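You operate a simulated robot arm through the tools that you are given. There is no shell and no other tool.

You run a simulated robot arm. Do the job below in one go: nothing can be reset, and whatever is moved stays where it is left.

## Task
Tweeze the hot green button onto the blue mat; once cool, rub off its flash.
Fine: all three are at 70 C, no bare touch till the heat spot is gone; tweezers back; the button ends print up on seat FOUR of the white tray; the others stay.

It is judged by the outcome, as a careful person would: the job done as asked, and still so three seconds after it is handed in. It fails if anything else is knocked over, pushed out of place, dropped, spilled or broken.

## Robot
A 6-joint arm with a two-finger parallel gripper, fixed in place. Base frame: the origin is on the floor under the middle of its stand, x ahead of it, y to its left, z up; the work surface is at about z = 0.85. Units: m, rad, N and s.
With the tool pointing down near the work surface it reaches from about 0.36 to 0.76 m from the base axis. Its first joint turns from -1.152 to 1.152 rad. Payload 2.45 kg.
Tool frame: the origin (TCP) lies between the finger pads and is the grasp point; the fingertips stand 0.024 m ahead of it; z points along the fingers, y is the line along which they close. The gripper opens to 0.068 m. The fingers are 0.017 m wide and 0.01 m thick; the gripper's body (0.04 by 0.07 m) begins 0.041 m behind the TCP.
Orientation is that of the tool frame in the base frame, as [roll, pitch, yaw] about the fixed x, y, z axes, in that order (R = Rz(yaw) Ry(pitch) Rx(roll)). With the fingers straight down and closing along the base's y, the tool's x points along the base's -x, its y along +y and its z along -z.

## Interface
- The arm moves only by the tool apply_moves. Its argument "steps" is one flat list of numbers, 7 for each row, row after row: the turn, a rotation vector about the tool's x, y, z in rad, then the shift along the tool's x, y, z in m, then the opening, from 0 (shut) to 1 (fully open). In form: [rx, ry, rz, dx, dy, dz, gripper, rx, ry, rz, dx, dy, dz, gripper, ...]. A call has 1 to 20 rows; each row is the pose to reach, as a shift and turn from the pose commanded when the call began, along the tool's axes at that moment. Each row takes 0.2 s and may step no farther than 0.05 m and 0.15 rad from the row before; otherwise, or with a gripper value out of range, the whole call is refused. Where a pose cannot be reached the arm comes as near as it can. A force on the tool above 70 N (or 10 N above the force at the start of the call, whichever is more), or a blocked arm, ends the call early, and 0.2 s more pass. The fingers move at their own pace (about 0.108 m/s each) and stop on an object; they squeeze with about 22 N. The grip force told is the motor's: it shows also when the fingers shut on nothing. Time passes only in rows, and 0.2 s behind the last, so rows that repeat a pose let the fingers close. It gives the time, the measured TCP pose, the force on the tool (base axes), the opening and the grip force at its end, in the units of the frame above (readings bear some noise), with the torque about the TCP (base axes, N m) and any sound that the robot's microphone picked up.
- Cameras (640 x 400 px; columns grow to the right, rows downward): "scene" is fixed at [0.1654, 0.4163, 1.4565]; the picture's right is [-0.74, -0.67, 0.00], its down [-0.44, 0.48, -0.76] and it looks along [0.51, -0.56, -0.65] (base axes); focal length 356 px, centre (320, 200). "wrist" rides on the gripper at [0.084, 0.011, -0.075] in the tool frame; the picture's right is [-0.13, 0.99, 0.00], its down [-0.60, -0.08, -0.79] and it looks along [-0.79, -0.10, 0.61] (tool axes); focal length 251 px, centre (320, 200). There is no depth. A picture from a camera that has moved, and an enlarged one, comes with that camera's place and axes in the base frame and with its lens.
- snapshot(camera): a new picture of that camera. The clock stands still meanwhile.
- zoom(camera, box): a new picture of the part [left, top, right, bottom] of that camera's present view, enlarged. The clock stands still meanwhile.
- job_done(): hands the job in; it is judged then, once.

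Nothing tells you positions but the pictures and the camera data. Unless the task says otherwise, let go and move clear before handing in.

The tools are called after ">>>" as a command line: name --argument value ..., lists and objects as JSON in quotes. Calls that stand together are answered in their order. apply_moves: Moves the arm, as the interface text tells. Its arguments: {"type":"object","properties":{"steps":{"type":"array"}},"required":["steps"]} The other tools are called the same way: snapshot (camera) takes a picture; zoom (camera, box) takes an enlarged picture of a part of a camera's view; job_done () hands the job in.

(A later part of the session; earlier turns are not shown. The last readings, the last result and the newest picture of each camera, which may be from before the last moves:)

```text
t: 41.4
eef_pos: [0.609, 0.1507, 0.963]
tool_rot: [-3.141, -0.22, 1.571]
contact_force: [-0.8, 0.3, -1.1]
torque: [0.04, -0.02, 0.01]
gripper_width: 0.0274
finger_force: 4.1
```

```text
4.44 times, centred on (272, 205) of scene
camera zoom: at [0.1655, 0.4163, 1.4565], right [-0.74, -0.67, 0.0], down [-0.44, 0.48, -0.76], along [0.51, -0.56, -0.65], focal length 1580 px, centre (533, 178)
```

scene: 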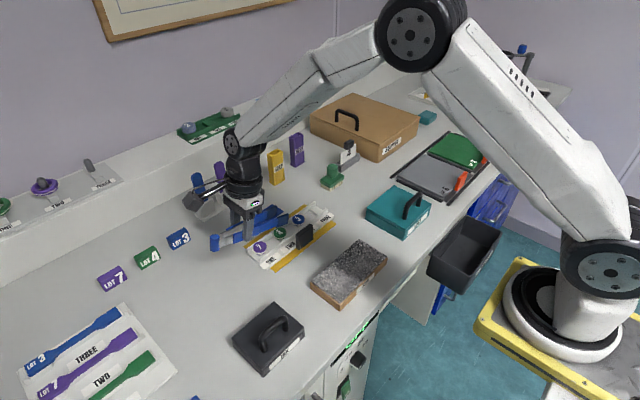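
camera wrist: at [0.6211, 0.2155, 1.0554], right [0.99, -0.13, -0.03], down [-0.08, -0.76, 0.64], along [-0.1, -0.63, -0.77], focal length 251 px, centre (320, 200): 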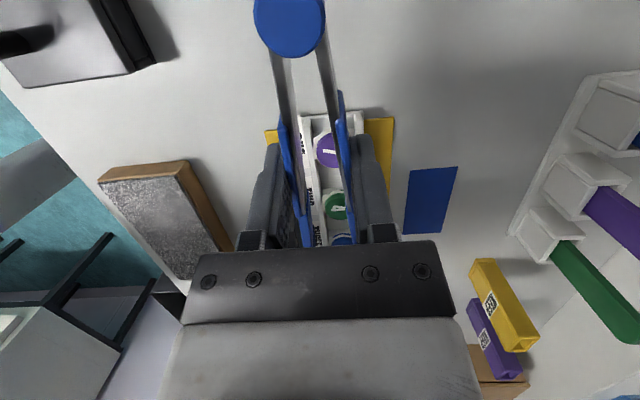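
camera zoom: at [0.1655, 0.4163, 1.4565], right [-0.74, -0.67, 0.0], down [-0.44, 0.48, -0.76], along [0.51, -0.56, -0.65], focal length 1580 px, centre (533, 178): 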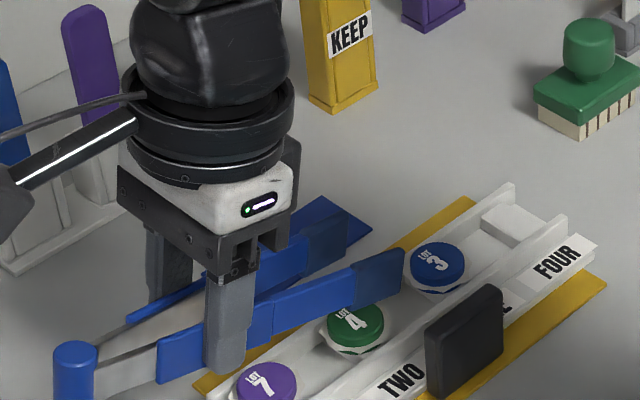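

The tip centre is about 2 mm short of the button in x, and its lower edge about 36 mm above the target. I'll shift over and go down to just above the cap, then check.

>>> apply_moves --steps '[0, 0, 0, -0.0015, 0.0007, 0.0065, 0.39, 0, 0, 0, -0.003, 0.0014, 0.013, 0.39, 0, 0, 0, -0.0045, 0.002, 0.0195, 0.39, 0, 0, 0, -0.0057, 0.002, 0.0254, 0.39, 0, 0, 0, -0.0057, 0.002, 0.0254, 0.39]'

>>> zoom --camera "scene" --box '[245, 200, 325, 250]'

>>> zoom --camera "scene" --box '[256, 215, 304, 245]'

>>> zoom --camera "wrist" --box '[270, 130, 390, 250]'

```text
t: 42.6
eef_pos: [0.6135, 0.1516, 0.9372]
tool_rot: [3.141, -0.219, 1.572]
contact_force: [0.2, 0.2, -1.1]
torque: [0.0, 0.01, -0.03]
gripper_width: 0.0276
finger_force: 4.2
```

```text
8.00 times, centred on (285, 225) of scene
camera zoom: at [0.1655, 0.4163, 1.4565], right [-0.74, -0.67, 0.0], down [-0.44, 0.48, -0.76], along [0.51, -0.56, -0.65], focal length 2845 px, centre (600, 0)
```

zoom: 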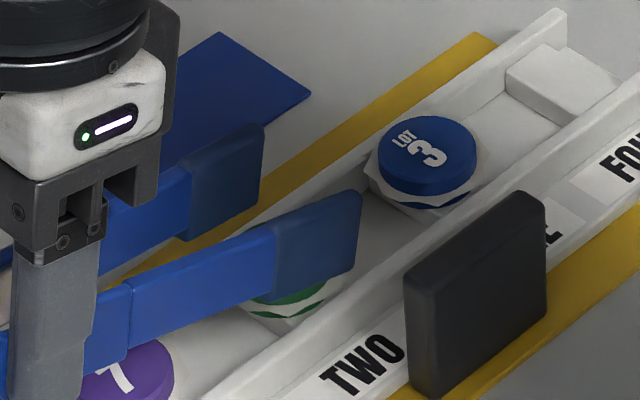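

```text
13.33 times, centred on (280, 230) of scene
camera zoom: at [0.1655, 0.4163, 1.4565], right [-0.74, -0.67, 0.0], down [-0.44, 0.48, -0.76], along [0.51, -0.56, -0.65], focal length 4741 px, centre (853, -200)
```

zoom: 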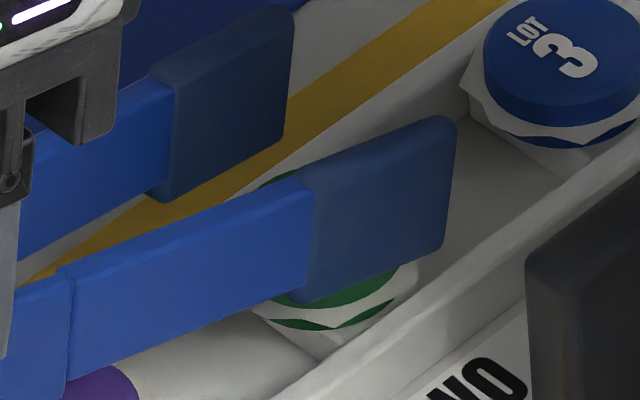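

```text
3.33 times, centred on (330, 190) of wrist
camera zoom: at [0.6246, 0.2164, 1.0297], right [0.99, -0.13, -0.03], down [-0.08, -0.76, 0.64], along [-0.1, -0.63, -0.77], focal length 838 px, centre (287, 233)
```

zoom: 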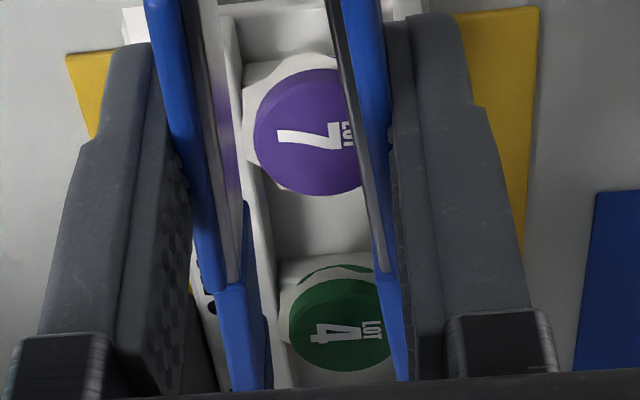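

>>> zoom --camera "wrist" --box '[300, 195, 380, 245]'

>>> zoom --camera "scene" --box '[264, 218, 296, 238]'

```text
8.00 times, centred on (340, 220) of wrist
camera zoom: at [0.6246, 0.2164, 1.0297], right [0.99, -0.13, -0.03], down [-0.08, -0.76, 0.64], along [-0.1, -0.63, -0.77], focal length 2012 px, centre (160, 40)
```

zoom: 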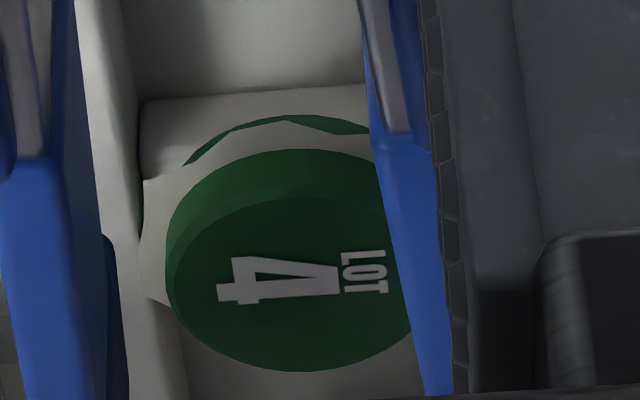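

```text
16.00 times, centred on (280, 228) of scene
camera zoom: at [0.1655, 0.4163, 1.4565], right [-0.74, -0.67, 0.0], down [-0.44, 0.48, -0.76], along [0.51, -0.56, -0.65], focal length 5689 px, centre (960, -248)
```

zoom: 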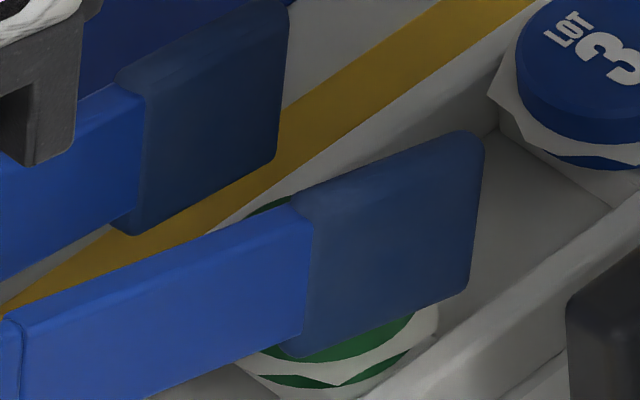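

>>> zoom --camera "wrist" --box '[336, 213, 368, 233]'

>>> zoom --camera "wrist" --box '[300, 220, 340, 245]'

```text
16.00 times, centred on (352, 223) of wrist
camera zoom: at [0.6246, 0.2164, 1.0297], right [0.99, -0.13, -0.03], down [-0.08, -0.76, 0.64], along [-0.1, -0.63, -0.77], focal length 4023 px, centre (-192, -168)
```

zoom: 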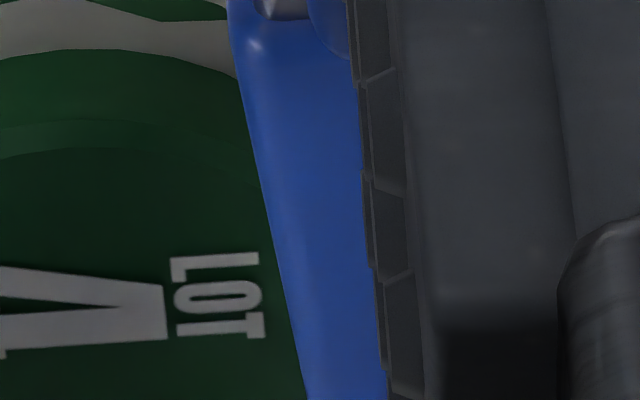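

```text
16.00 times, centred on (320, 232) of wrist
camera zoom: at [0.6246, 0.2164, 1.0297], right [0.99, -0.13, -0.03], down [-0.08, -0.76, 0.64], along [-0.1, -0.63, -0.77], focal length 4023 px, centre (320, -320)
```

zoom: 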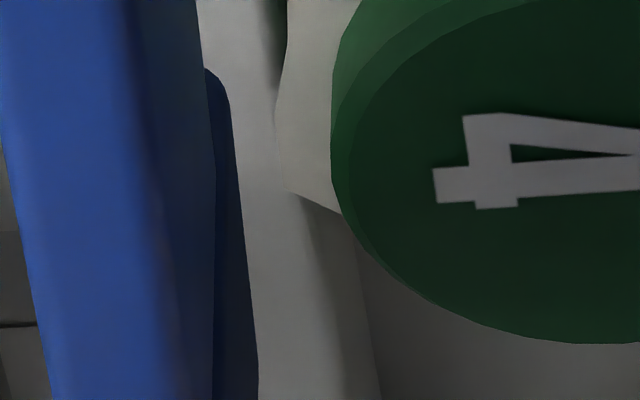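

The wrist view shows the tip centre about 3 mm to −x of the cap centre. I'll shift +x by 3 mm and go down a little, then recheck.

>>> apply_moves --steps '[0, 0, 0, -0.0005, 0.0015, 0.0, 0.39, 0, 0, 0, -0.001, 0.0029, -0.0002, 0.39, 0, 0, 0, -0.0016, 0.0029, 0.0022, 0.39, 0, 0, 0, -0.0021, 0.0029, 0.0047, 0.39, 0, 0, 0, -0.0021, 0.0029, 0.0047, 0.39]'

>>> zoom --camera "wrist" --box '[300, 195, 380, 245]'

>>> zoom --camera "scene" --box '[256, 215, 304, 245]'

```text
t: 43.8
eef_pos: [0.6171, 0.1496, 0.9297]
tool_rot: [3.141, -0.22, 1.572]
contact_force: [-1.0, -1.0, -0.2]
torque: [0.02, 0.0, -0.02]
gripper_width: 0.0276
finger_force: 4.3
```

```text
8.00 times, centred on (340, 220) of wrist
camera zoom: at [0.6271, 0.2156, 1.0234], right [0.99, -0.13, -0.03], down [-0.08, -0.76, 0.64], along [-0.1, -0.63, -0.77], focal length 2012 px, centre (160, 40)
```

zoom: 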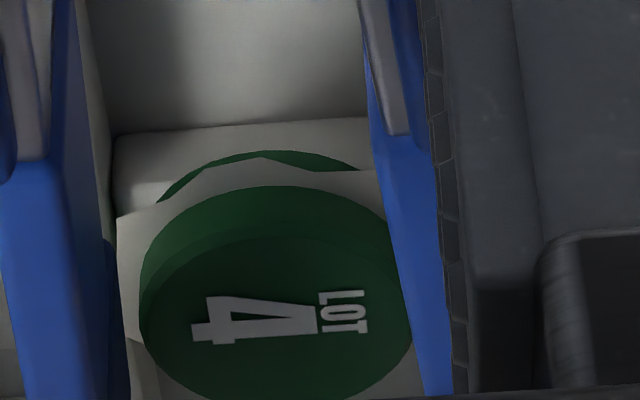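

```text
13.33 times, centred on (280, 230) of scene
camera zoom: at [0.1655, 0.4163, 1.4565], right [-0.74, -0.67, 0.0], down [-0.44, 0.48, -0.76], along [0.51, -0.56, -0.65], focal length 4741 px, centre (853, -200)
```

zoom: 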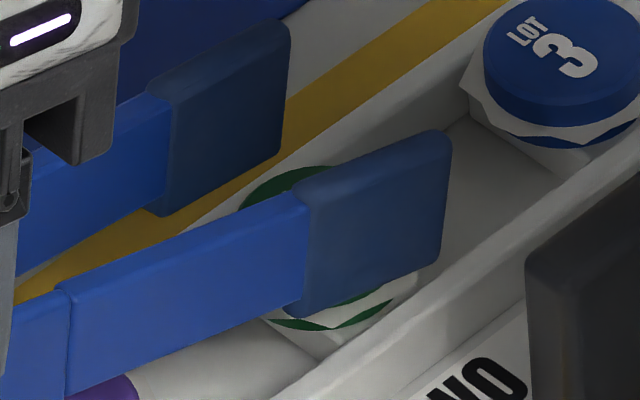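

>>> apply_moves --steps '[0, 0, 0, 0, 0.0009, 0, 0.39, 0, 0, 0, -0.0005, 0.0009, 0.0022, 0.39, 0, 0, 0, -0.001, 0.0009, 0.0044, 0.39, 0, 0, 0, -0.001, 0.0009, 0.0044, 0.39]'

>>> zoom --camera "wrist" --box '[300, 195, 380, 245]'

>>> zoom --camera "scene" --box '[256, 215, 304, 245]'

```text
t: 44.8
eef_pos: [0.6158, 0.1501, 0.9267]
tool_rot: [3.141, -0.221, 1.572]
contact_force: [0.4, 0.6, -0.8]
torque: [0.02, -0.02, 0.0]
gripper_width: 0.0273
finger_force: 4.1
```

```text
8.00 times, centred on (340, 220) of wrist
camera zoom: at [0.6277, 0.2155, 1.0194], right [0.99, -0.13, -0.03], down [-0.08, -0.76, 0.64], along [-0.1, -0.63, -0.77], focal length 2012 px, centre (160, 40)
```

zoom: 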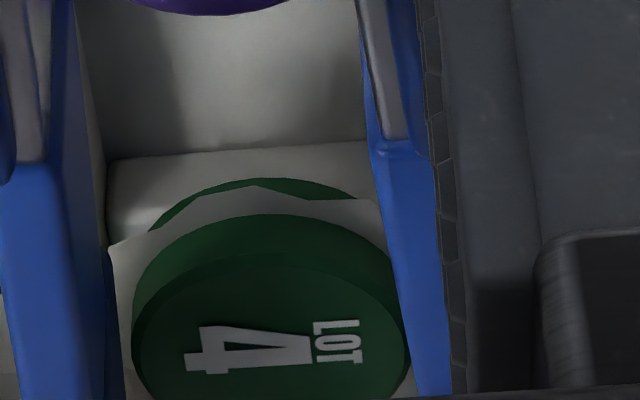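

```text
13.33 times, centred on (280, 230) of scene
camera zoom: at [0.1655, 0.4163, 1.4565], right [-0.74, -0.67, 0.0], down [-0.44, 0.48, -0.76], along [0.51, -0.56, -0.65], focal length 4741 px, centre (853, -200)
```

zoom: 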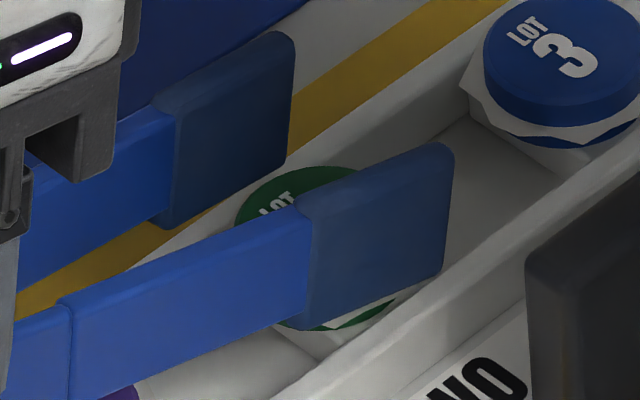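

Both cameras agree that 0.6 mm more in +x centres the tips. I'll shift that much and descend the last 4 mm.

>>> apply_moves --steps '[0, 0, 0, 0, 0.0006, 0, 0.39, 0, 0, 0, -0.0004, 0.0006, 0.002, 0.39, 0, 0, 0, -0.0009, 0.0006, 0.004, 0.39, 0, 0, 0, -0.0009, 0.0006, 0.004, 0.39]'

>>> zoom --camera "wrist" --box '[300, 195, 380, 245]'

>>> zoom --camera "scene" --box '[256, 215, 304, 245]'

```text
t: 45.8
eef_pos: [0.6174, 0.1505, 0.9232]
tool_rot: [-3.141, -0.222, 1.571]
contact_force: [-0.6, 0.7, -0.9]
torque: [-0.01, -0.01, 0.04]
gripper_width: 0.0273
finger_force: 4.4
```

```text
8.00 times, centred on (340, 220) of wrist
camera zoom: at [0.6292, 0.216, 1.0158], right [0.99, -0.13, -0.03], down [-0.08, -0.76, 0.64], along [-0.1, -0.63, -0.77], focal length 2012 px, centre (160, 40)
```

zoom: 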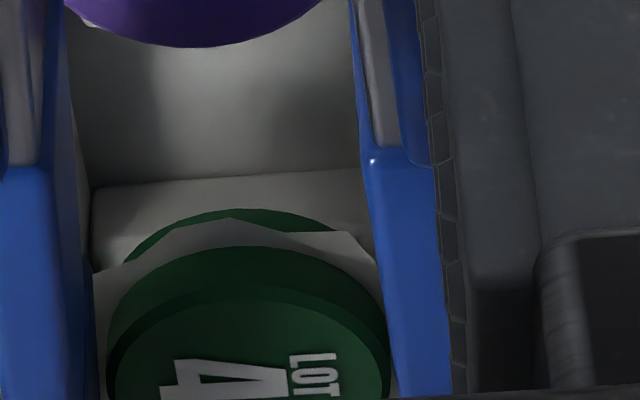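

```text
13.33 times, centred on (280, 230) of scene
camera zoom: at [0.1655, 0.4163, 1.4565], right [-0.74, -0.67, 0.0], down [-0.44, 0.48, -0.76], along [0.51, -0.56, -0.65], focal length 4741 px, centre (853, -200)
```

zoom: 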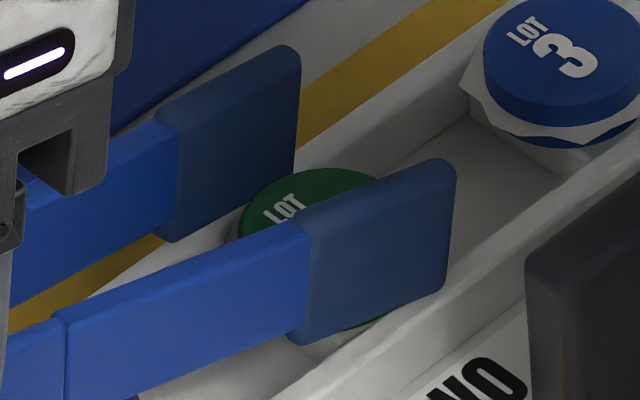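

The tips now straddle the cap, centred to within about 0.5 mm and clear of the walls. I'll squeeze gradually to pinch it.

>>> apply_moves --steps '[0, 0, 0, 0, 0, 0, 0.37, 0, 0, 0, 0, 0, 0, 0.35, 0, 0, 0, 0, 0, 0, 0.33, 0, 0, 0, 0, 0, 0, 0.31, 0, 0, 0, 0, 0, 0, 0.29, 0, 0, 0, 0, 0, 0, 0.27, 0, 0, 0, 0, 0, 0, 0.27]'

>>> zoom --camera "wrist" --box '[300, 195, 380, 245]'

>>> zoom --camera "scene" --box '[256, 215, 304, 245]'

```text
t: 47.4
eef_pos: [0.6171, 0.1494, 0.9233]
tool_rot: [3.14, -0.218, 1.571]
contact_force: [-0.6, -0.1, -0.6]
torque: [0.0, -0.01, -0.04]
gripper_width: 0.0256
finger_force: 22.0
```

```text
8.00 times, centred on (340, 220) of wrist
camera zoom: at [0.6292, 0.216, 1.0159], right [0.99, -0.13, -0.03], down [-0.08, -0.76, 0.64], along [-0.1, -0.63, -0.77], focal length 2012 px, centre (160, 40)
```

zoom: 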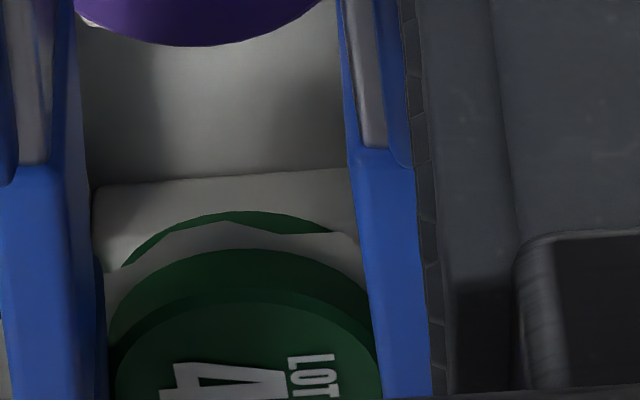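

```text
13.33 times, centred on (280, 230) of scene
camera zoom: at [0.1655, 0.4163, 1.4565], right [-0.74, -0.67, 0.0], down [-0.44, 0.48, -0.76], along [0.51, -0.56, -0.65], focal length 4741 px, centre (853, -200)
```

zoom: 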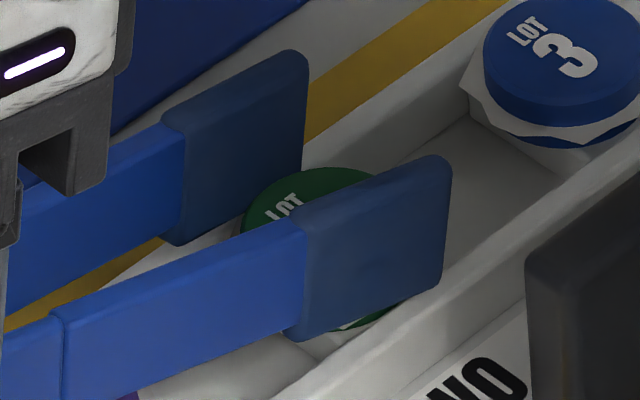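

The width stopped at 0.0256 m with the force at 22 N, exactly where the tips meet the cap. I'll lift slowly.

>>> apply_moves --steps '[0, 0, 0, 0, 0, 0, 0.25, 0, 0, 0, 0.0004, 0, -0.002, 0.25, 0, 0, 0, 0.0011, 0, -0.0049, 0.25, 0, 0, 0, 0.0022, 0, -0.0098, 0.25, 0, 0, 0, 0.0033, 0, -0.0146, 0.25, 0, 0, 0, 0.0033, 0, -0.0146, 0.25]'

>>> zoom --camera "scene" --box '[245, 200, 325, 250]'

>>> zoom --camera "wrist" --box '[280, 160, 380, 250]'

```text
t: 48.8
eef_pos: [0.6174, 0.1507, 0.9378]
tool_rot: [-3.14, -0.219, 1.57]
contact_force: [-0.2, 0.1, -0.7]
torque: [0.01, 0.0, -0.01]
gripper_width: 0.0255
finger_force: 22.2
```

```text
8.00 times, centred on (285, 225) of scene
camera zoom: at [0.1655, 0.4163, 1.4565], right [-0.74, -0.67, 0.0], down [-0.44, 0.48, -0.76], along [0.51, -0.56, -0.65], focal length 2845 px, centre (600, 0)
```

zoom: 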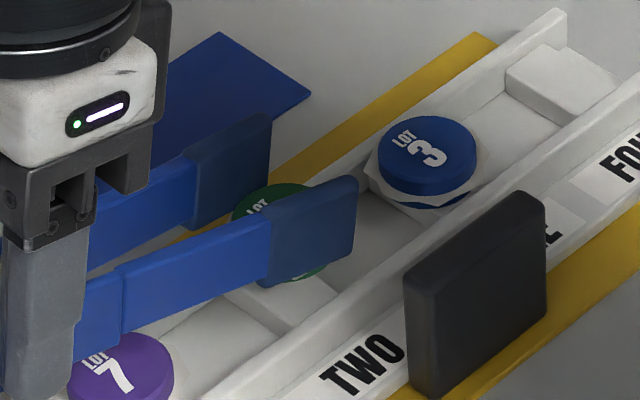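

```text
4.44 times, centred on (330, 205) of wrist
camera zoom: at [0.6284, 0.2157, 1.0307], right [0.99, -0.13, -0.03], down [-0.08, -0.76, 0.64], along [-0.1, -0.63, -0.77], focal length 1118 px, centre (276, 178)
```

zoom: 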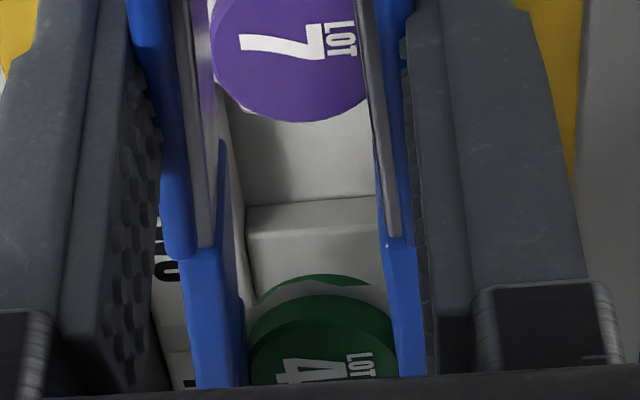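

The green button is up, level in the tips. I'll raise it clear of the walls and carry it over the blue mat.

>>> apply_moves --steps '[0, 0, 0, 0.0031, 0, -0.0137, 0.25, 0, 0, 0, 0.0061, 0, -0.0273, 0.25, 0, 0, 0, 0.0032, 0.01, -0.028, 0.25, 0, 0, 0, -0.002, 0.028, -0.0291, 0.25, 0, 0, 0, -0.008, 0.046, -0.0305, 0.25, 0, 0, 0, -0.0135, 0.064, -0.0318, 0.25, 0, 0, 0, -0.019, 0.08, -0.0329, 0.25, 0, 0, 0, -0.0232, 0.0925, -0.0339, 0.25, 0, 0, 0, -0.0232, 0.0925, -0.0339, 0.25]'

>>> snapshot --camera "scene"

>>> zoom --camera "scene" --box '[220, 170, 316, 230]'

>>> snapshot --camera "wrist"

```text
t: 50.8
eef_pos: [0.7111, 0.1191, 0.9667]
tool_rot: [3.141, -0.219, 1.572]
contact_force: [-0.6, 0.7, -1.9]
torque: [0.02, 0.0, -0.02]
gripper_width: 0.0256
finger_force: 21.9
```

```text
taken
```

scene: 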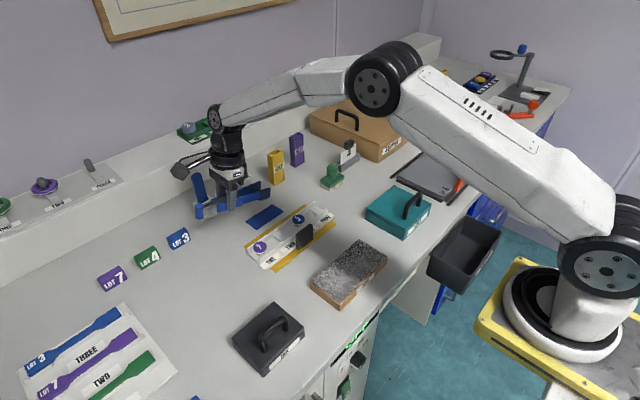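

```text
6.67 times, centred on (268, 200) of scene
camera zoom: at [0.1655, 0.4163, 1.4565], right [-0.74, -0.67, 0.0], down [-0.44, 0.48, -0.76], along [0.51, -0.56, -0.65], focal length 2371 px, centre (667, 200)
```

zoom: 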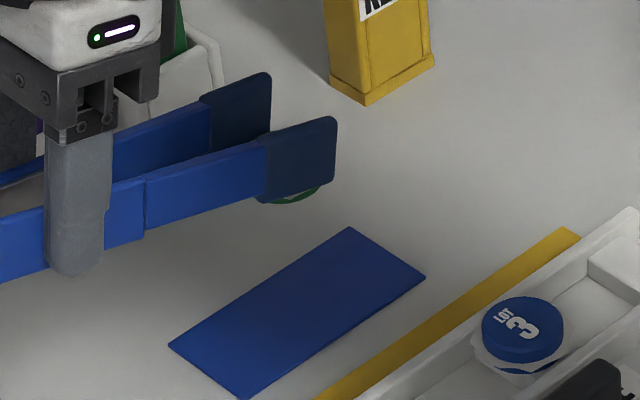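

```text
taken
camera wrist: at [0.7221, 0.1848, 1.0588], right [0.99, -0.13, -0.03], down [-0.08, -0.76, 0.64], along [-0.1, -0.63, -0.77], focal length 251 px, centre (320, 200)
```

wrist: 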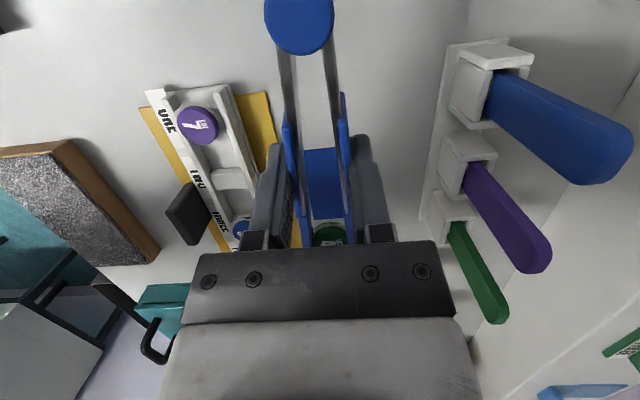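

>>> apply_moves --steps '[0, 0, 0, -0.0033, 0, 0.0146, 0.25, 0, 0, 0, -0.0065, 0, 0.0293, 0.25, 0, 0, 0, -0.0096, 0, 0.0429, 0.25, 0, 0, 0, -0.0113, 0, 0.0507, 0.25, 0, 0, 0, -0.0113, 0, 0.0507, 0.25]'

>>> zoom --camera "scene" --box '[220, 180, 316, 240]'

>>> zoom --camera "scene" --box '[240, 195, 288, 225]'

```text
t: 52.0
eef_pos: [0.7089, 0.1197, 0.9159]
tool_rot: [3.141, -0.221, 1.571]
contact_force: [0.7, 0.2, -1.7]
torque: [0.04, -0.04, 0.03]
gripper_width: 0.0254
finger_force: 21.9
```

```text
6.67 times, centred on (268, 210) of scene
camera zoom: at [0.1655, 0.4163, 1.4565], right [-0.74, -0.67, 0.0], down [-0.44, 0.48, -0.76], along [0.51, -0.56, -0.65], focal length 2371 px, centre (667, 133)
```

zoom: 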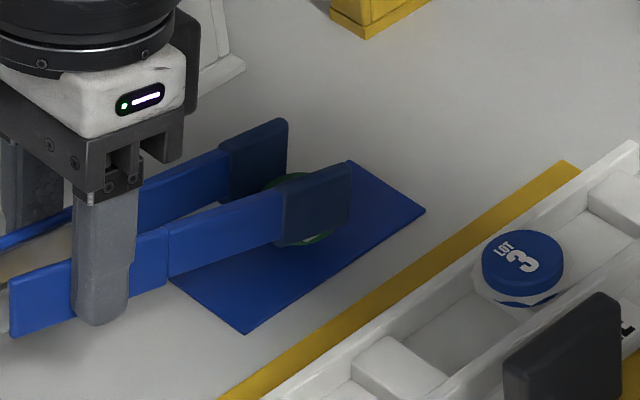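

```text
13.33 times, centred on (264, 210) of scene
camera zoom: at [0.1655, 0.4163, 1.4565], right [-0.74, -0.67, 0.0], down [-0.44, 0.48, -0.76], along [0.51, -0.56, -0.65], focal length 4741 px, centre (1067, 67)
```

zoom: 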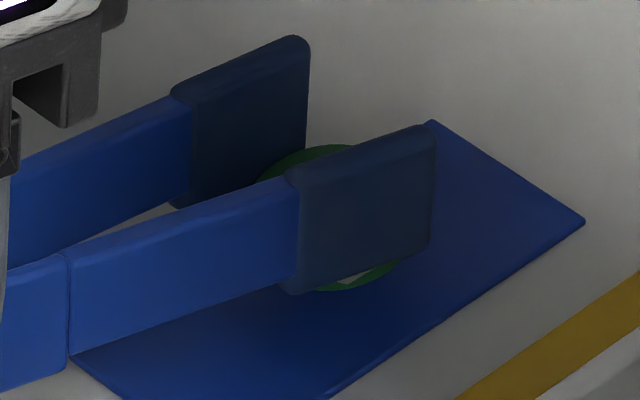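

>>> apply_moves --steps '[0, 0, 0, -0.0004, 0, 0.002, 0.25, 0, 0, 0, -0.0009, 0, 0.004, 0.25, 0, 0, 0, -0.0011, 0, 0.005, 0.25, 0, 0, 0, -0.0011, 0, 0.005, 0.25]'

>>> zoom --camera "scene" --box '[240, 195, 288, 225]'

>>> snapshot --camera "wrist"

```text
t: 53.0
eef_pos: [0.7092, 0.122, 0.9092]
tool_rot: [3.141, -0.219, 1.572]
contact_force: [-0.1, 0.1, -1.1]
torque: [0.05, -0.01, -0.01]
gripper_width: 0.0252
finger_force: 22.0
```

```text
13.33 times, centred on (264, 210) of scene
camera zoom: at [0.1655, 0.4163, 1.4565], right [-0.74, -0.67, 0.0], down [-0.44, 0.48, -0.76], along [0.51, -0.56, -0.65], focal length 4741 px, centre (1067, 67)
```

zoom: 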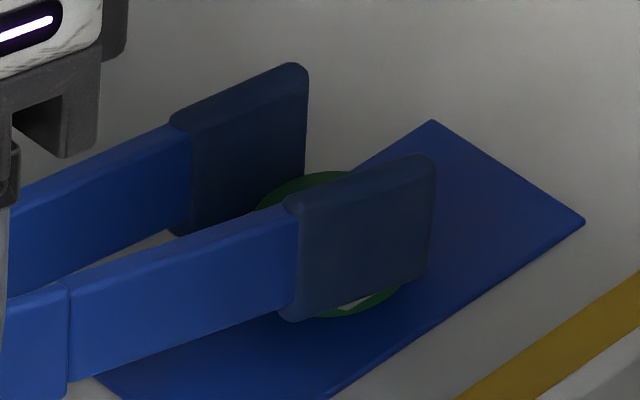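

```text
taken
camera wrist: at [0.7205, 0.1865, 1.0019], right [0.99, -0.13, -0.03], down [-0.08, -0.76, 0.64], along [-0.1, -0.63, -0.77], focal length 251 px, centre (320, 200)
```

wrist: 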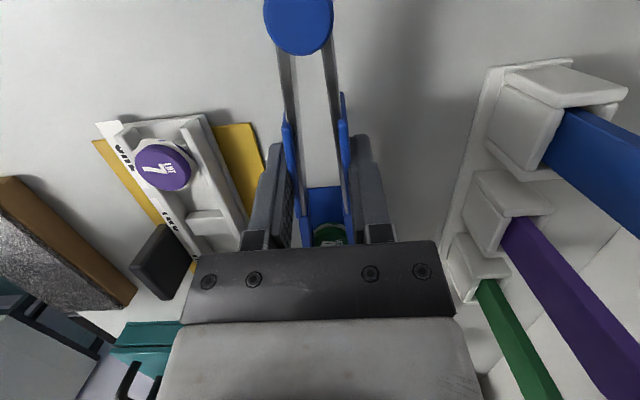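

>>> apply_moves --steps '[0, 0, 0, -0.0002, 0, 0.001, 0.25, 0, 0, 0, -0.0004, 0, 0.002, 0.25, 0, 0, 0, -0.0006, 0, 0.0027, 0.25, 0, 0, 0, -0.0006, 0, 0.0027, 0.25]'

>>> zoom --camera "scene" --box '[240, 195, 288, 225]'

```text
t: 54.0
eef_pos: [0.7085, 0.1196, 0.9068]
tool_rot: [3.141, -0.22, 1.569]
contact_force: [-0.1, 1.3, -0.2]
torque: [-0.03, 0.01, 0.02]
gripper_width: 0.0252
finger_force: 22.5
```

```text
13.33 times, centred on (264, 210) of scene
camera zoom: at [0.1655, 0.4163, 1.4565], right [-0.74, -0.67, 0.0], down [-0.44, 0.48, -0.76], along [0.51, -0.56, -0.65], focal length 4741 px, centre (1067, 67)
```

zoom: 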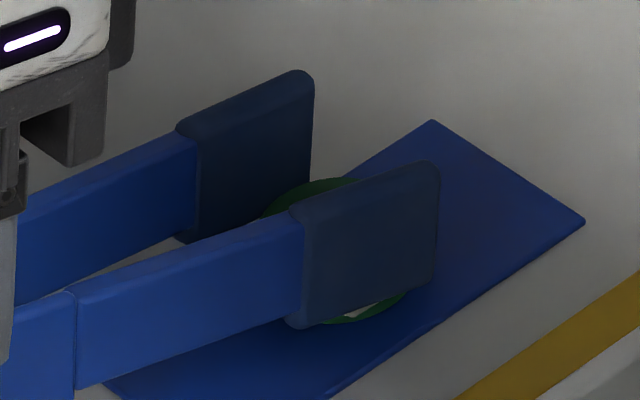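

>>> apply_moves --steps '[0, 0, 0, -0.0002, 0, 0.001, 0.25, 0, 0, 0, -0.0004, 0, 0.002, 0.25, 0, 0, 0, -0.0004, 0, 0.002, 0.25, 0, 0, 0, -0.0004, 0, 0.002, 0.25]'

>>> zoom --camera "scene" --box '[240, 195, 288, 225]'

```text
t: 55.0
eef_pos: [0.7092, 0.1193, 0.9038]
tool_rot: [3.14, -0.22, 1.572]
contact_force: [0.8, 3.2, 7.3]
torque: [-0.59, 0.0, 0.09]
gripper_width: 0.025
finger_force: 21.9
```

```text
13.33 times, centred on (264, 210) of scene
camera zoom: at [0.1653, 0.4163, 1.4565], right [-0.74, -0.67, 0.0], down [-0.44, 0.48, -0.76], along [0.51, -0.56, -0.65], focal length 4741 px, centre (1067, 67)
```

zoom: 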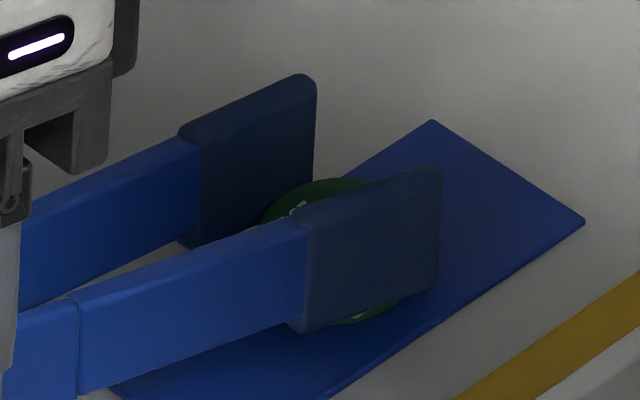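

The button is down on the mat with about 8 N of contact. I'll ease up by a millimetre and open the tips slowly to the width that still holds the tweezers.

>>> apply_moves --steps '[0, 0, 0, 0.0002, 0, -0.001, 0.25, 0, 0, 0, 0.0002, 0, -0.001, 0.28, 0, 0, 0, 0.0002, 0, -0.001, 0.31, 0, 0, 0, 0.0002, 0, -0.001, 0.34, 0, 0, 0, 0.0002, 0, -0.001, 0.36, 0, 0, 0, 0.0002, 0, -0.001, 0.375, 0, 0, 0, 0.0002, 0, -0.001, 0.385, 0, 0, 0, 0.0002, 0, -0.001, 0.385]'

>>> zoom --camera "scene" --box '[240, 195, 288, 225]'

>>> zoom --camera "wrist" --box '[300, 195, 380, 245]'

```text
t: 56.8
eef_pos: [0.7081, 0.121, 0.9066]
tool_rot: [-3.142, -0.221, 1.571]
contact_force: [0.3, -0.4, -1.1]
torque: [0.02, -0.02, 0.03]
gripper_width: 0.0272
finger_force: 4.2
```

```text
13.33 times, centred on (264, 210) of scene
camera zoom: at [0.1655, 0.4163, 1.4565], right [-0.74, -0.67, 0.0], down [-0.44, 0.48, -0.76], along [0.51, -0.56, -0.65], focal length 4741 px, centre (1067, 67)
```

zoom: 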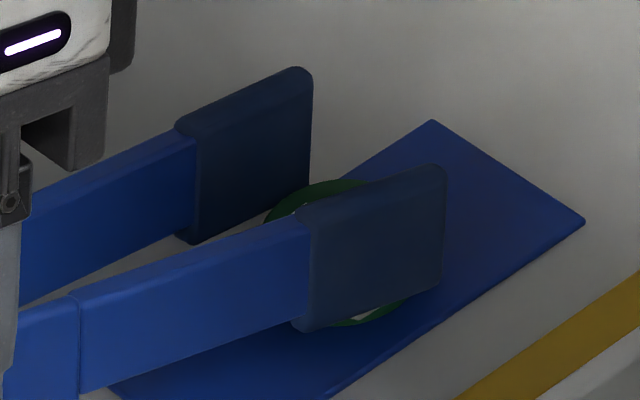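

```text
8.00 times, centred on (340, 220) of wrist
camera zoom: at [0.7202, 0.1856, 0.9989], right [0.99, -0.13, -0.03], down [-0.08, -0.76, 0.64], along [-0.1, -0.63, -0.77], focal length 2012 px, centre (160, 40)
```

zoom: 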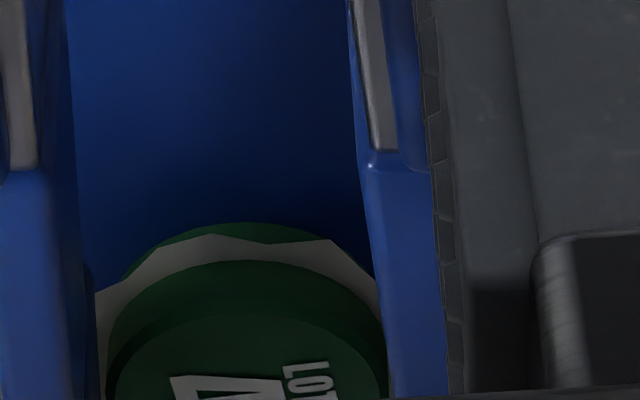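

>>> apply_moves --steps '[0, 0, 0, 0.0006, 0, -0.0029, 0.385, 0, 0, 0, 0.0015, 0, -0.0068, 0.385, 0, 0, 0, 0.0028, 0, -0.0127, 0.385, 0, 0, 0, 0.0044, 0, -0.0195, 0.385, 0, 0, 0, 0.0044, 0, -0.0195, 0.385]'

>>> zoom --camera "scene" --box '[240, 190, 304, 230]'

>>> zoom --camera "wrist" --box '[280, 160, 380, 250]'

```text
t: 58.0
eef_pos: [0.7095, 0.1213, 0.9257]
tool_rot: [-3.14, -0.219, 1.571]
contact_force: [-0.5, 0.4, -0.1]
torque: [0.0, -0.01, -0.03]
gripper_width: 0.0269
finger_force: 4.8
```

```text
10.00 times, centred on (272, 210) of scene
camera zoom: at [0.1655, 0.4163, 1.4565], right [-0.74, -0.67, 0.0], down [-0.44, 0.48, -0.76], along [0.51, -0.56, -0.65], focal length 3556 px, centre (800, 100)
```

zoom: 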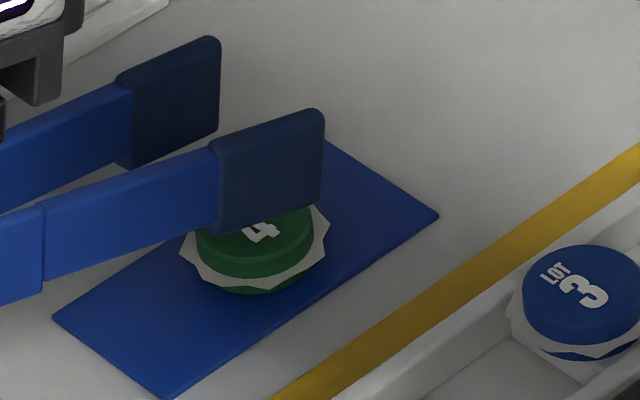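

```text
4.44 times, centred on (330, 205) of wrist
camera zoom: at [0.7215, 0.186, 1.0188], right [0.99, -0.13, -0.03], down [-0.08, -0.76, 0.64], along [-0.1, -0.63, -0.77], focal length 1118 px, centre (276, 178)
```

zoom: 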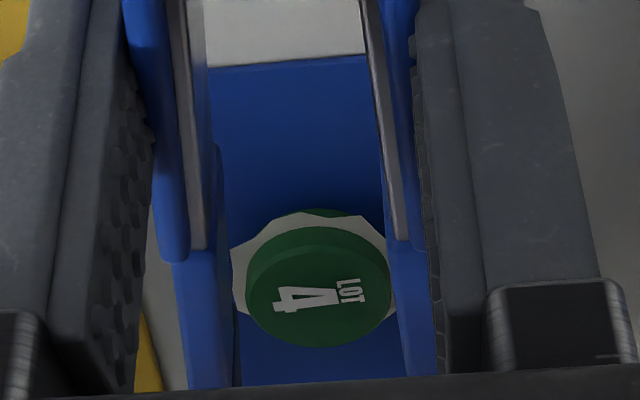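

The button sits print-up on the blue mat. I'll squeeze a little more for carrying, lift, and bring the tweezers back to their starting spot, level.

>>> apply_moves --steps '[0, 0, 0, 0.0044, 0, -0.0195, 0.36, 0, 0, 0, 0.0087, 0, -0.039, 0.34, 0, -0.0314, 0, 0.0291, -0.0145, -0.035, 0.34, 0, -0.0629, 0, 0.0495, -0.0289, -0.0311, 0.34, 0, -0.0943, 0, 0.0699, -0.0434, -0.0271, 0.34, 0, -0.1257, 0, 0.0903, -0.0579, -0.0231, 0.34, 0, -0.1571, 0, 0.1107, -0.0724, -0.0191, 0.34, 0, -0.1886, 0, 0.1311, -0.0868, -0.0152, 0.34, 0, -0.22, 0, 0.1515, -0.1013, -0.0112, 0.34, 0, -0.22, 0, 0.1515, -0.1013, -0.0112, 0.34]'

>>> snapshot --camera "scene"

>>> snapshot --camera "wrist"

```text
t: 60.2
eef_pos: [0.6082, 0.2668, 0.9695]
tool_rot: [-3.141, -0.001, 1.571]
contact_force: [-0.1, -0.3, -0.5]
torque: [0.01, 0.02, 0.05]
gripper_width: 0.025
finger_force: 5.6
```

```text
taken
```

scene: 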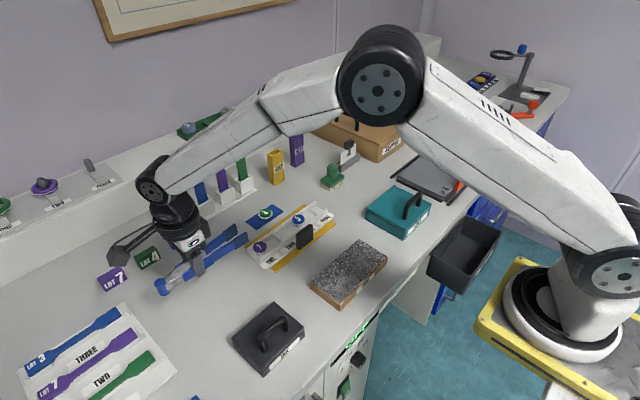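

```text
taken
camera wrist: at [0.6198, 0.3503, 1.0459], right [0.99, -0.13, 0.0], down [-0.08, -0.6, 0.79], along [-0.1, -0.79, -0.61], focal length 251 px, centre (320, 200)
```

wrist: 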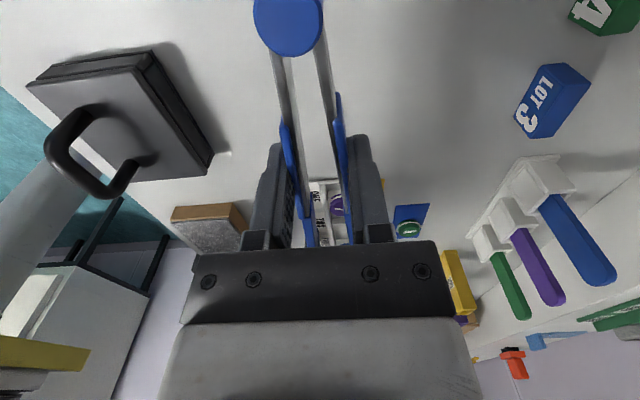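

Green sits on the mat and the tweezers are above their starting place. Lowering them now.

>>> apply_moves --steps '[0, 0, 0, 0, 0.001, 0.025, 0.34, 0, 0, 0, 0, 0.001, 0.05, 0.34, 0, 0, 0, 0, 0.001, 0.072, 0.34, 0, 0, 0, 0, 0.001, 0.085, 0.34, 0, 0, 0, 0, 0.001, 0.0905, 0.34, 0, 0, 0, 0, 0.001, 0.0905, 0.34]'

>>> zoom --camera "scene" --box '[160, 245, 272, 330]'

```text
t: 61.6
eef_pos: [0.6089, 0.2651, 0.8807]
tool_rot: [-3.141, 0.0, 1.572]
contact_force: [0.1, 0.0, -1.3]
torque: [0.0, -0.02, 0.0]
gripper_width: 0.025
finger_force: 4.7
```

```text
4.71 times, centred on (216, 288) of scene
camera zoom: at [0.1655, 0.4163, 1.4565], right [-0.74, -0.67, 0.0], down [-0.44, 0.48, -0.76], along [0.51, -0.56, -0.65], focal length 1673 px, centre (809, -212)
```

zoom: 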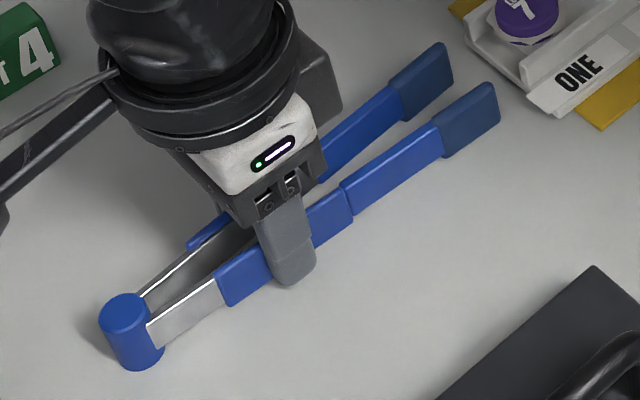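

>>> apply_moves --steps '[0, 0, 0, 0.002, 0, 0.001, 0.34, 0, 0, 0, 0.002, 0, 0.0025, 0.34, 0, 0, 0, 0.002, 0, 0.003, 0.34, 0, 0, 0, 0.002, 0, 0.003, 0.34]'

>>> zoom --camera "scene" --box '[160, 245, 272, 330]'

```text
t: 62.6
eef_pos: [0.6087, 0.2676, 0.8757]
tool_rot: [3.141, 0.0, 1.571]
contact_force: [-0.6, -0.8, -0.2]
torque: [-0.07, 0.03, 0.0]
gripper_width: 0.0247
finger_force: 4.7
```

```text
4.71 times, centred on (216, 288) of scene
camera zoom: at [0.1655, 0.4163, 1.4565], right [-0.74, -0.67, 0.0], down [-0.44, 0.48, -0.76], along [0.51, -0.56, -0.65], focal length 1673 px, centre (809, -212)
```

zoom: 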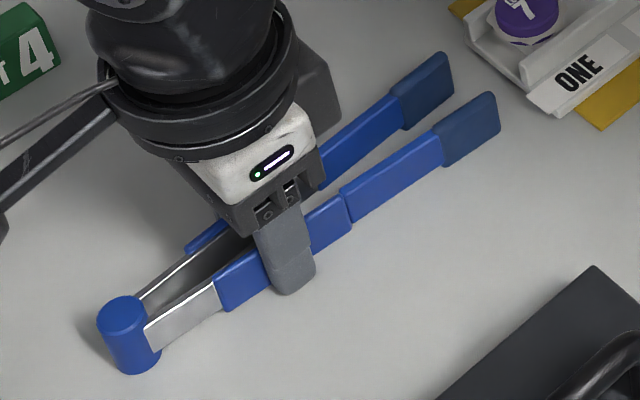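

On the table. I'll open gradually and rise away.

>>> apply_moves --steps '[0, 0, 0, 0, 0, 0, 0.38, 0, 0, 0, 0, 0, 0, 0.42, 0, 0, 0, 0, 0, 0, 0.47, 0, 0, 0, 0, 0, 0, 0.55, 0, 0, 0, 0, 0, 0, 0.7, 0, 0, 0, 0, 0, -0.01, 0.8, 0, 0, 0, 0, 0, -0.04, 0.9, 0, 0, 0, 0, 0, -0.08, 1, 0, 0, 0, 0, 0, -0.12, 1, 0, 0, 0, 0, 0, -0.12, 1]'

>>> zoom --camera "scene" --box '[160, 245, 272, 330]'

>>> zoom --camera "scene" --box '[235, 185, 331, 245]'

>>> snapshot --camera "wrist"

```text
t: 64.8
eef_pos: [0.6089, 0.2655, 0.9969]
tool_rot: [-3.141, 0.001, 1.572]
contact_force: [0.0, -0.1, 0.0]
torque: [-0.01, 0.0, -0.01]
gripper_width: 0.0683
finger_force: 0.1
```

```text
4.71 times, centred on (216, 288) of scene
camera zoom: at [0.1654, 0.4163, 1.4565], right [-0.74, -0.67, 0.0], down [-0.44, 0.48, -0.76], along [0.51, -0.56, -0.65], focal length 1673 px, centre (809, -212)
```

zoom: 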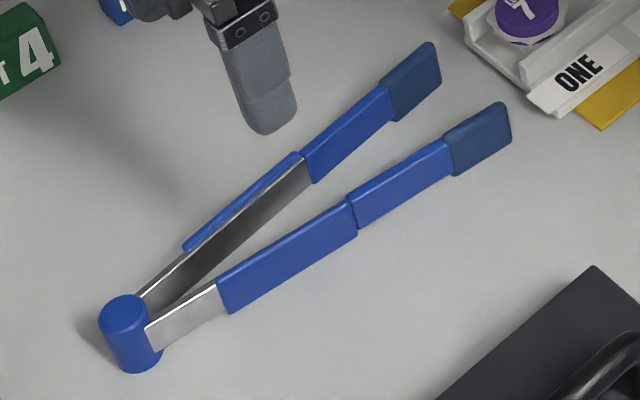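

```text
6.67 times, centred on (283, 215) of scene
camera zoom: at [0.1654, 0.4163, 1.4565], right [-0.74, -0.67, 0.0], down [-0.44, 0.48, -0.76], along [0.51, -0.56, -0.65], focal length 2371 px, centre (567, 100)
```

zoom: 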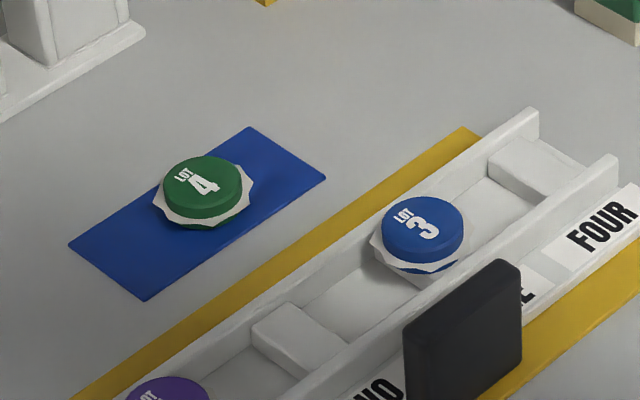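

```text
taken
camera wrist: at [0.6191, 0.3477, 1.0724], right [0.99, -0.13, 0.0], down [-0.08, -0.6, 0.79], along [-0.1, -0.79, -0.61], focal length 251 px, centre (320, 200)
```

wrist: 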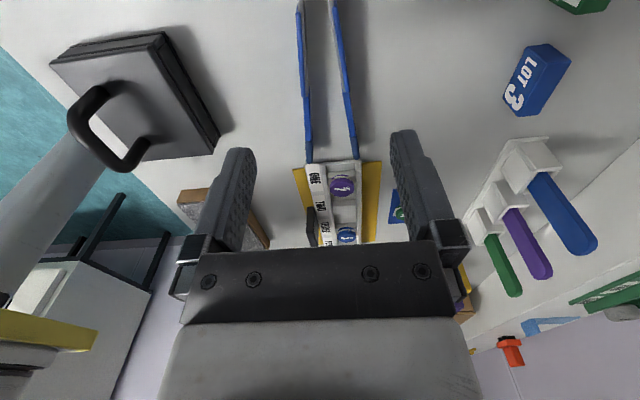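

The tweezers are back, the button is on the mat and the heat spot is gone, so it's safe to touch. I'll look at the button and its flash more closely.

>>> zoom --camera "scene" --box '[252, 202, 284, 222]'

>>> zoom --camera "scene" --box '[295, 225, 400, 315]'

```text
16.00 times, centred on (268, 212) of scene
camera zoom: at [0.1654, 0.4163, 1.4565], right [-0.74, -0.67, 0.0], down [-0.44, 0.48, -0.76], along [0.51, -0.56, -0.65], focal length 5689 px, centre (1152, 8)
```

zoom: 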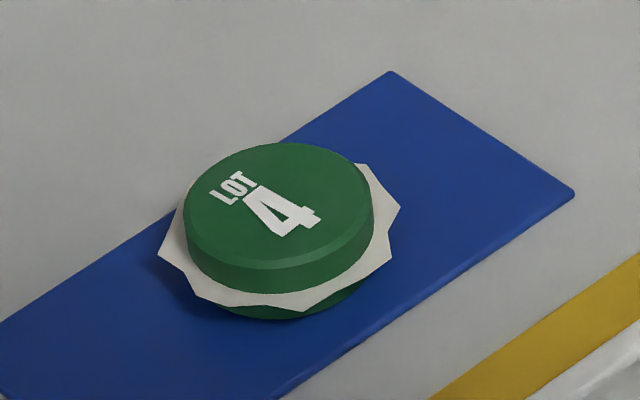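

```text
4.44 times, centred on (348, 270) of scene
camera zoom: at [0.1654, 0.4163, 1.4565], right [-0.74, -0.67, 0.0], down [-0.44, 0.48, -0.76], along [0.51, -0.56, -0.65], focal length 1580 px, centre (198, -111)
```

zoom: 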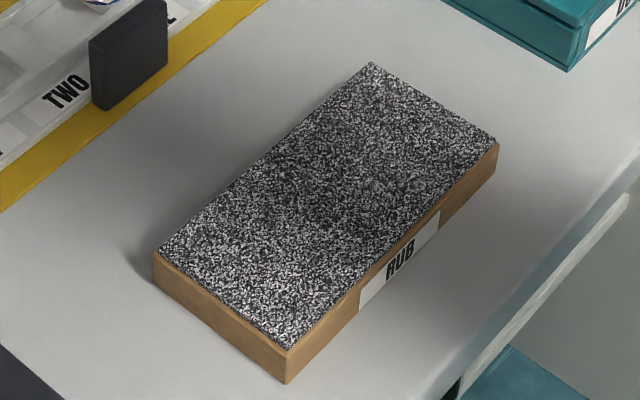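

The flash ring is at mid-height of the roughly 11.5 mm thick button, so I can grip the cap above it. I'll hover over the button now.

>>> apply_moves --steps '[0, 0, 0, -0.039, 0.0167, 0.004, 1, 0, 0, 0, -0.078, 0.0333, 0.008, 1, 0, 0, 0, -0.1175, 0.05, 0.012, 1, 0, 0, 0, -0.157, 0.0667, 0.018, 1, 0, 0, 0, -0.196, 0.0833, 0.024, 1, 0, 0, 0, -0.235, 0.1, 0.028, 1, 0, 0, 0, -0.235, 0.1, 0.028, 1]'

>>> snapshot --camera "wrist"

>>> zoom --camera "wrist" --box '[270, 20, 390, 120]'

```text
t: 66.4
eef_pos: [0.7102, 0.0334, 0.9693]
tool_rot: [3.141, 0.001, 1.571]
contact_force: [0.0, 0.0, -0.9]
torque: [0.01, -0.02, 0.01]
gripper_width: 0.0681
finger_force: 0.1
```

```text
taken
camera wrist: at [0.7205, 0.1173, 1.0462], right [0.99, -0.13, 0.0], down [-0.08, -0.6, 0.79], along [-0.1, -0.79, -0.61], focal length 251 px, centre (320, 200)
```

wrist: 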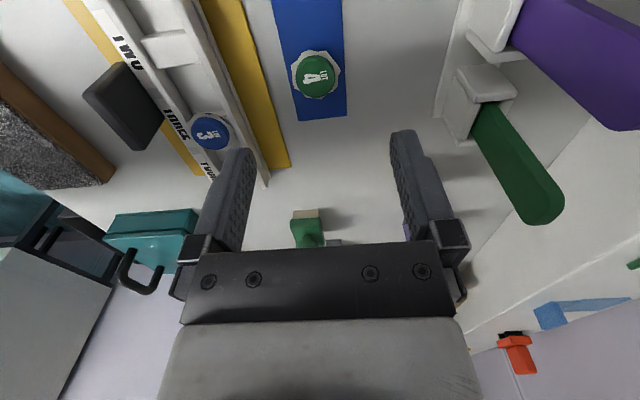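

```text
4.00 times, centred on (330, 70) of wrist
camera zoom: at [0.7205, 0.1173, 1.0462], right [0.99, -0.13, 0.0], down [-0.08, -0.6, 0.79], along [-0.1, -0.79, -0.61], focal length 1006 px, centre (280, 720)
```

zoom: 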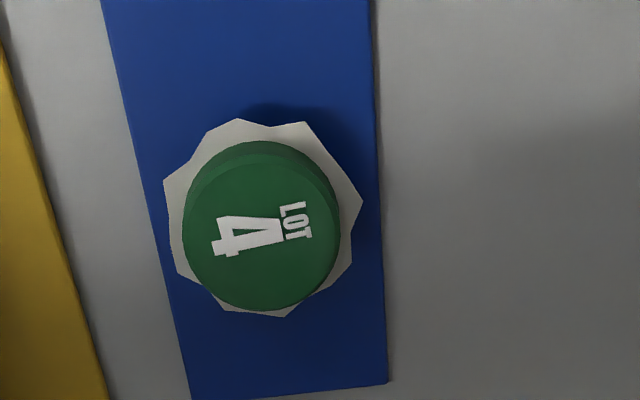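

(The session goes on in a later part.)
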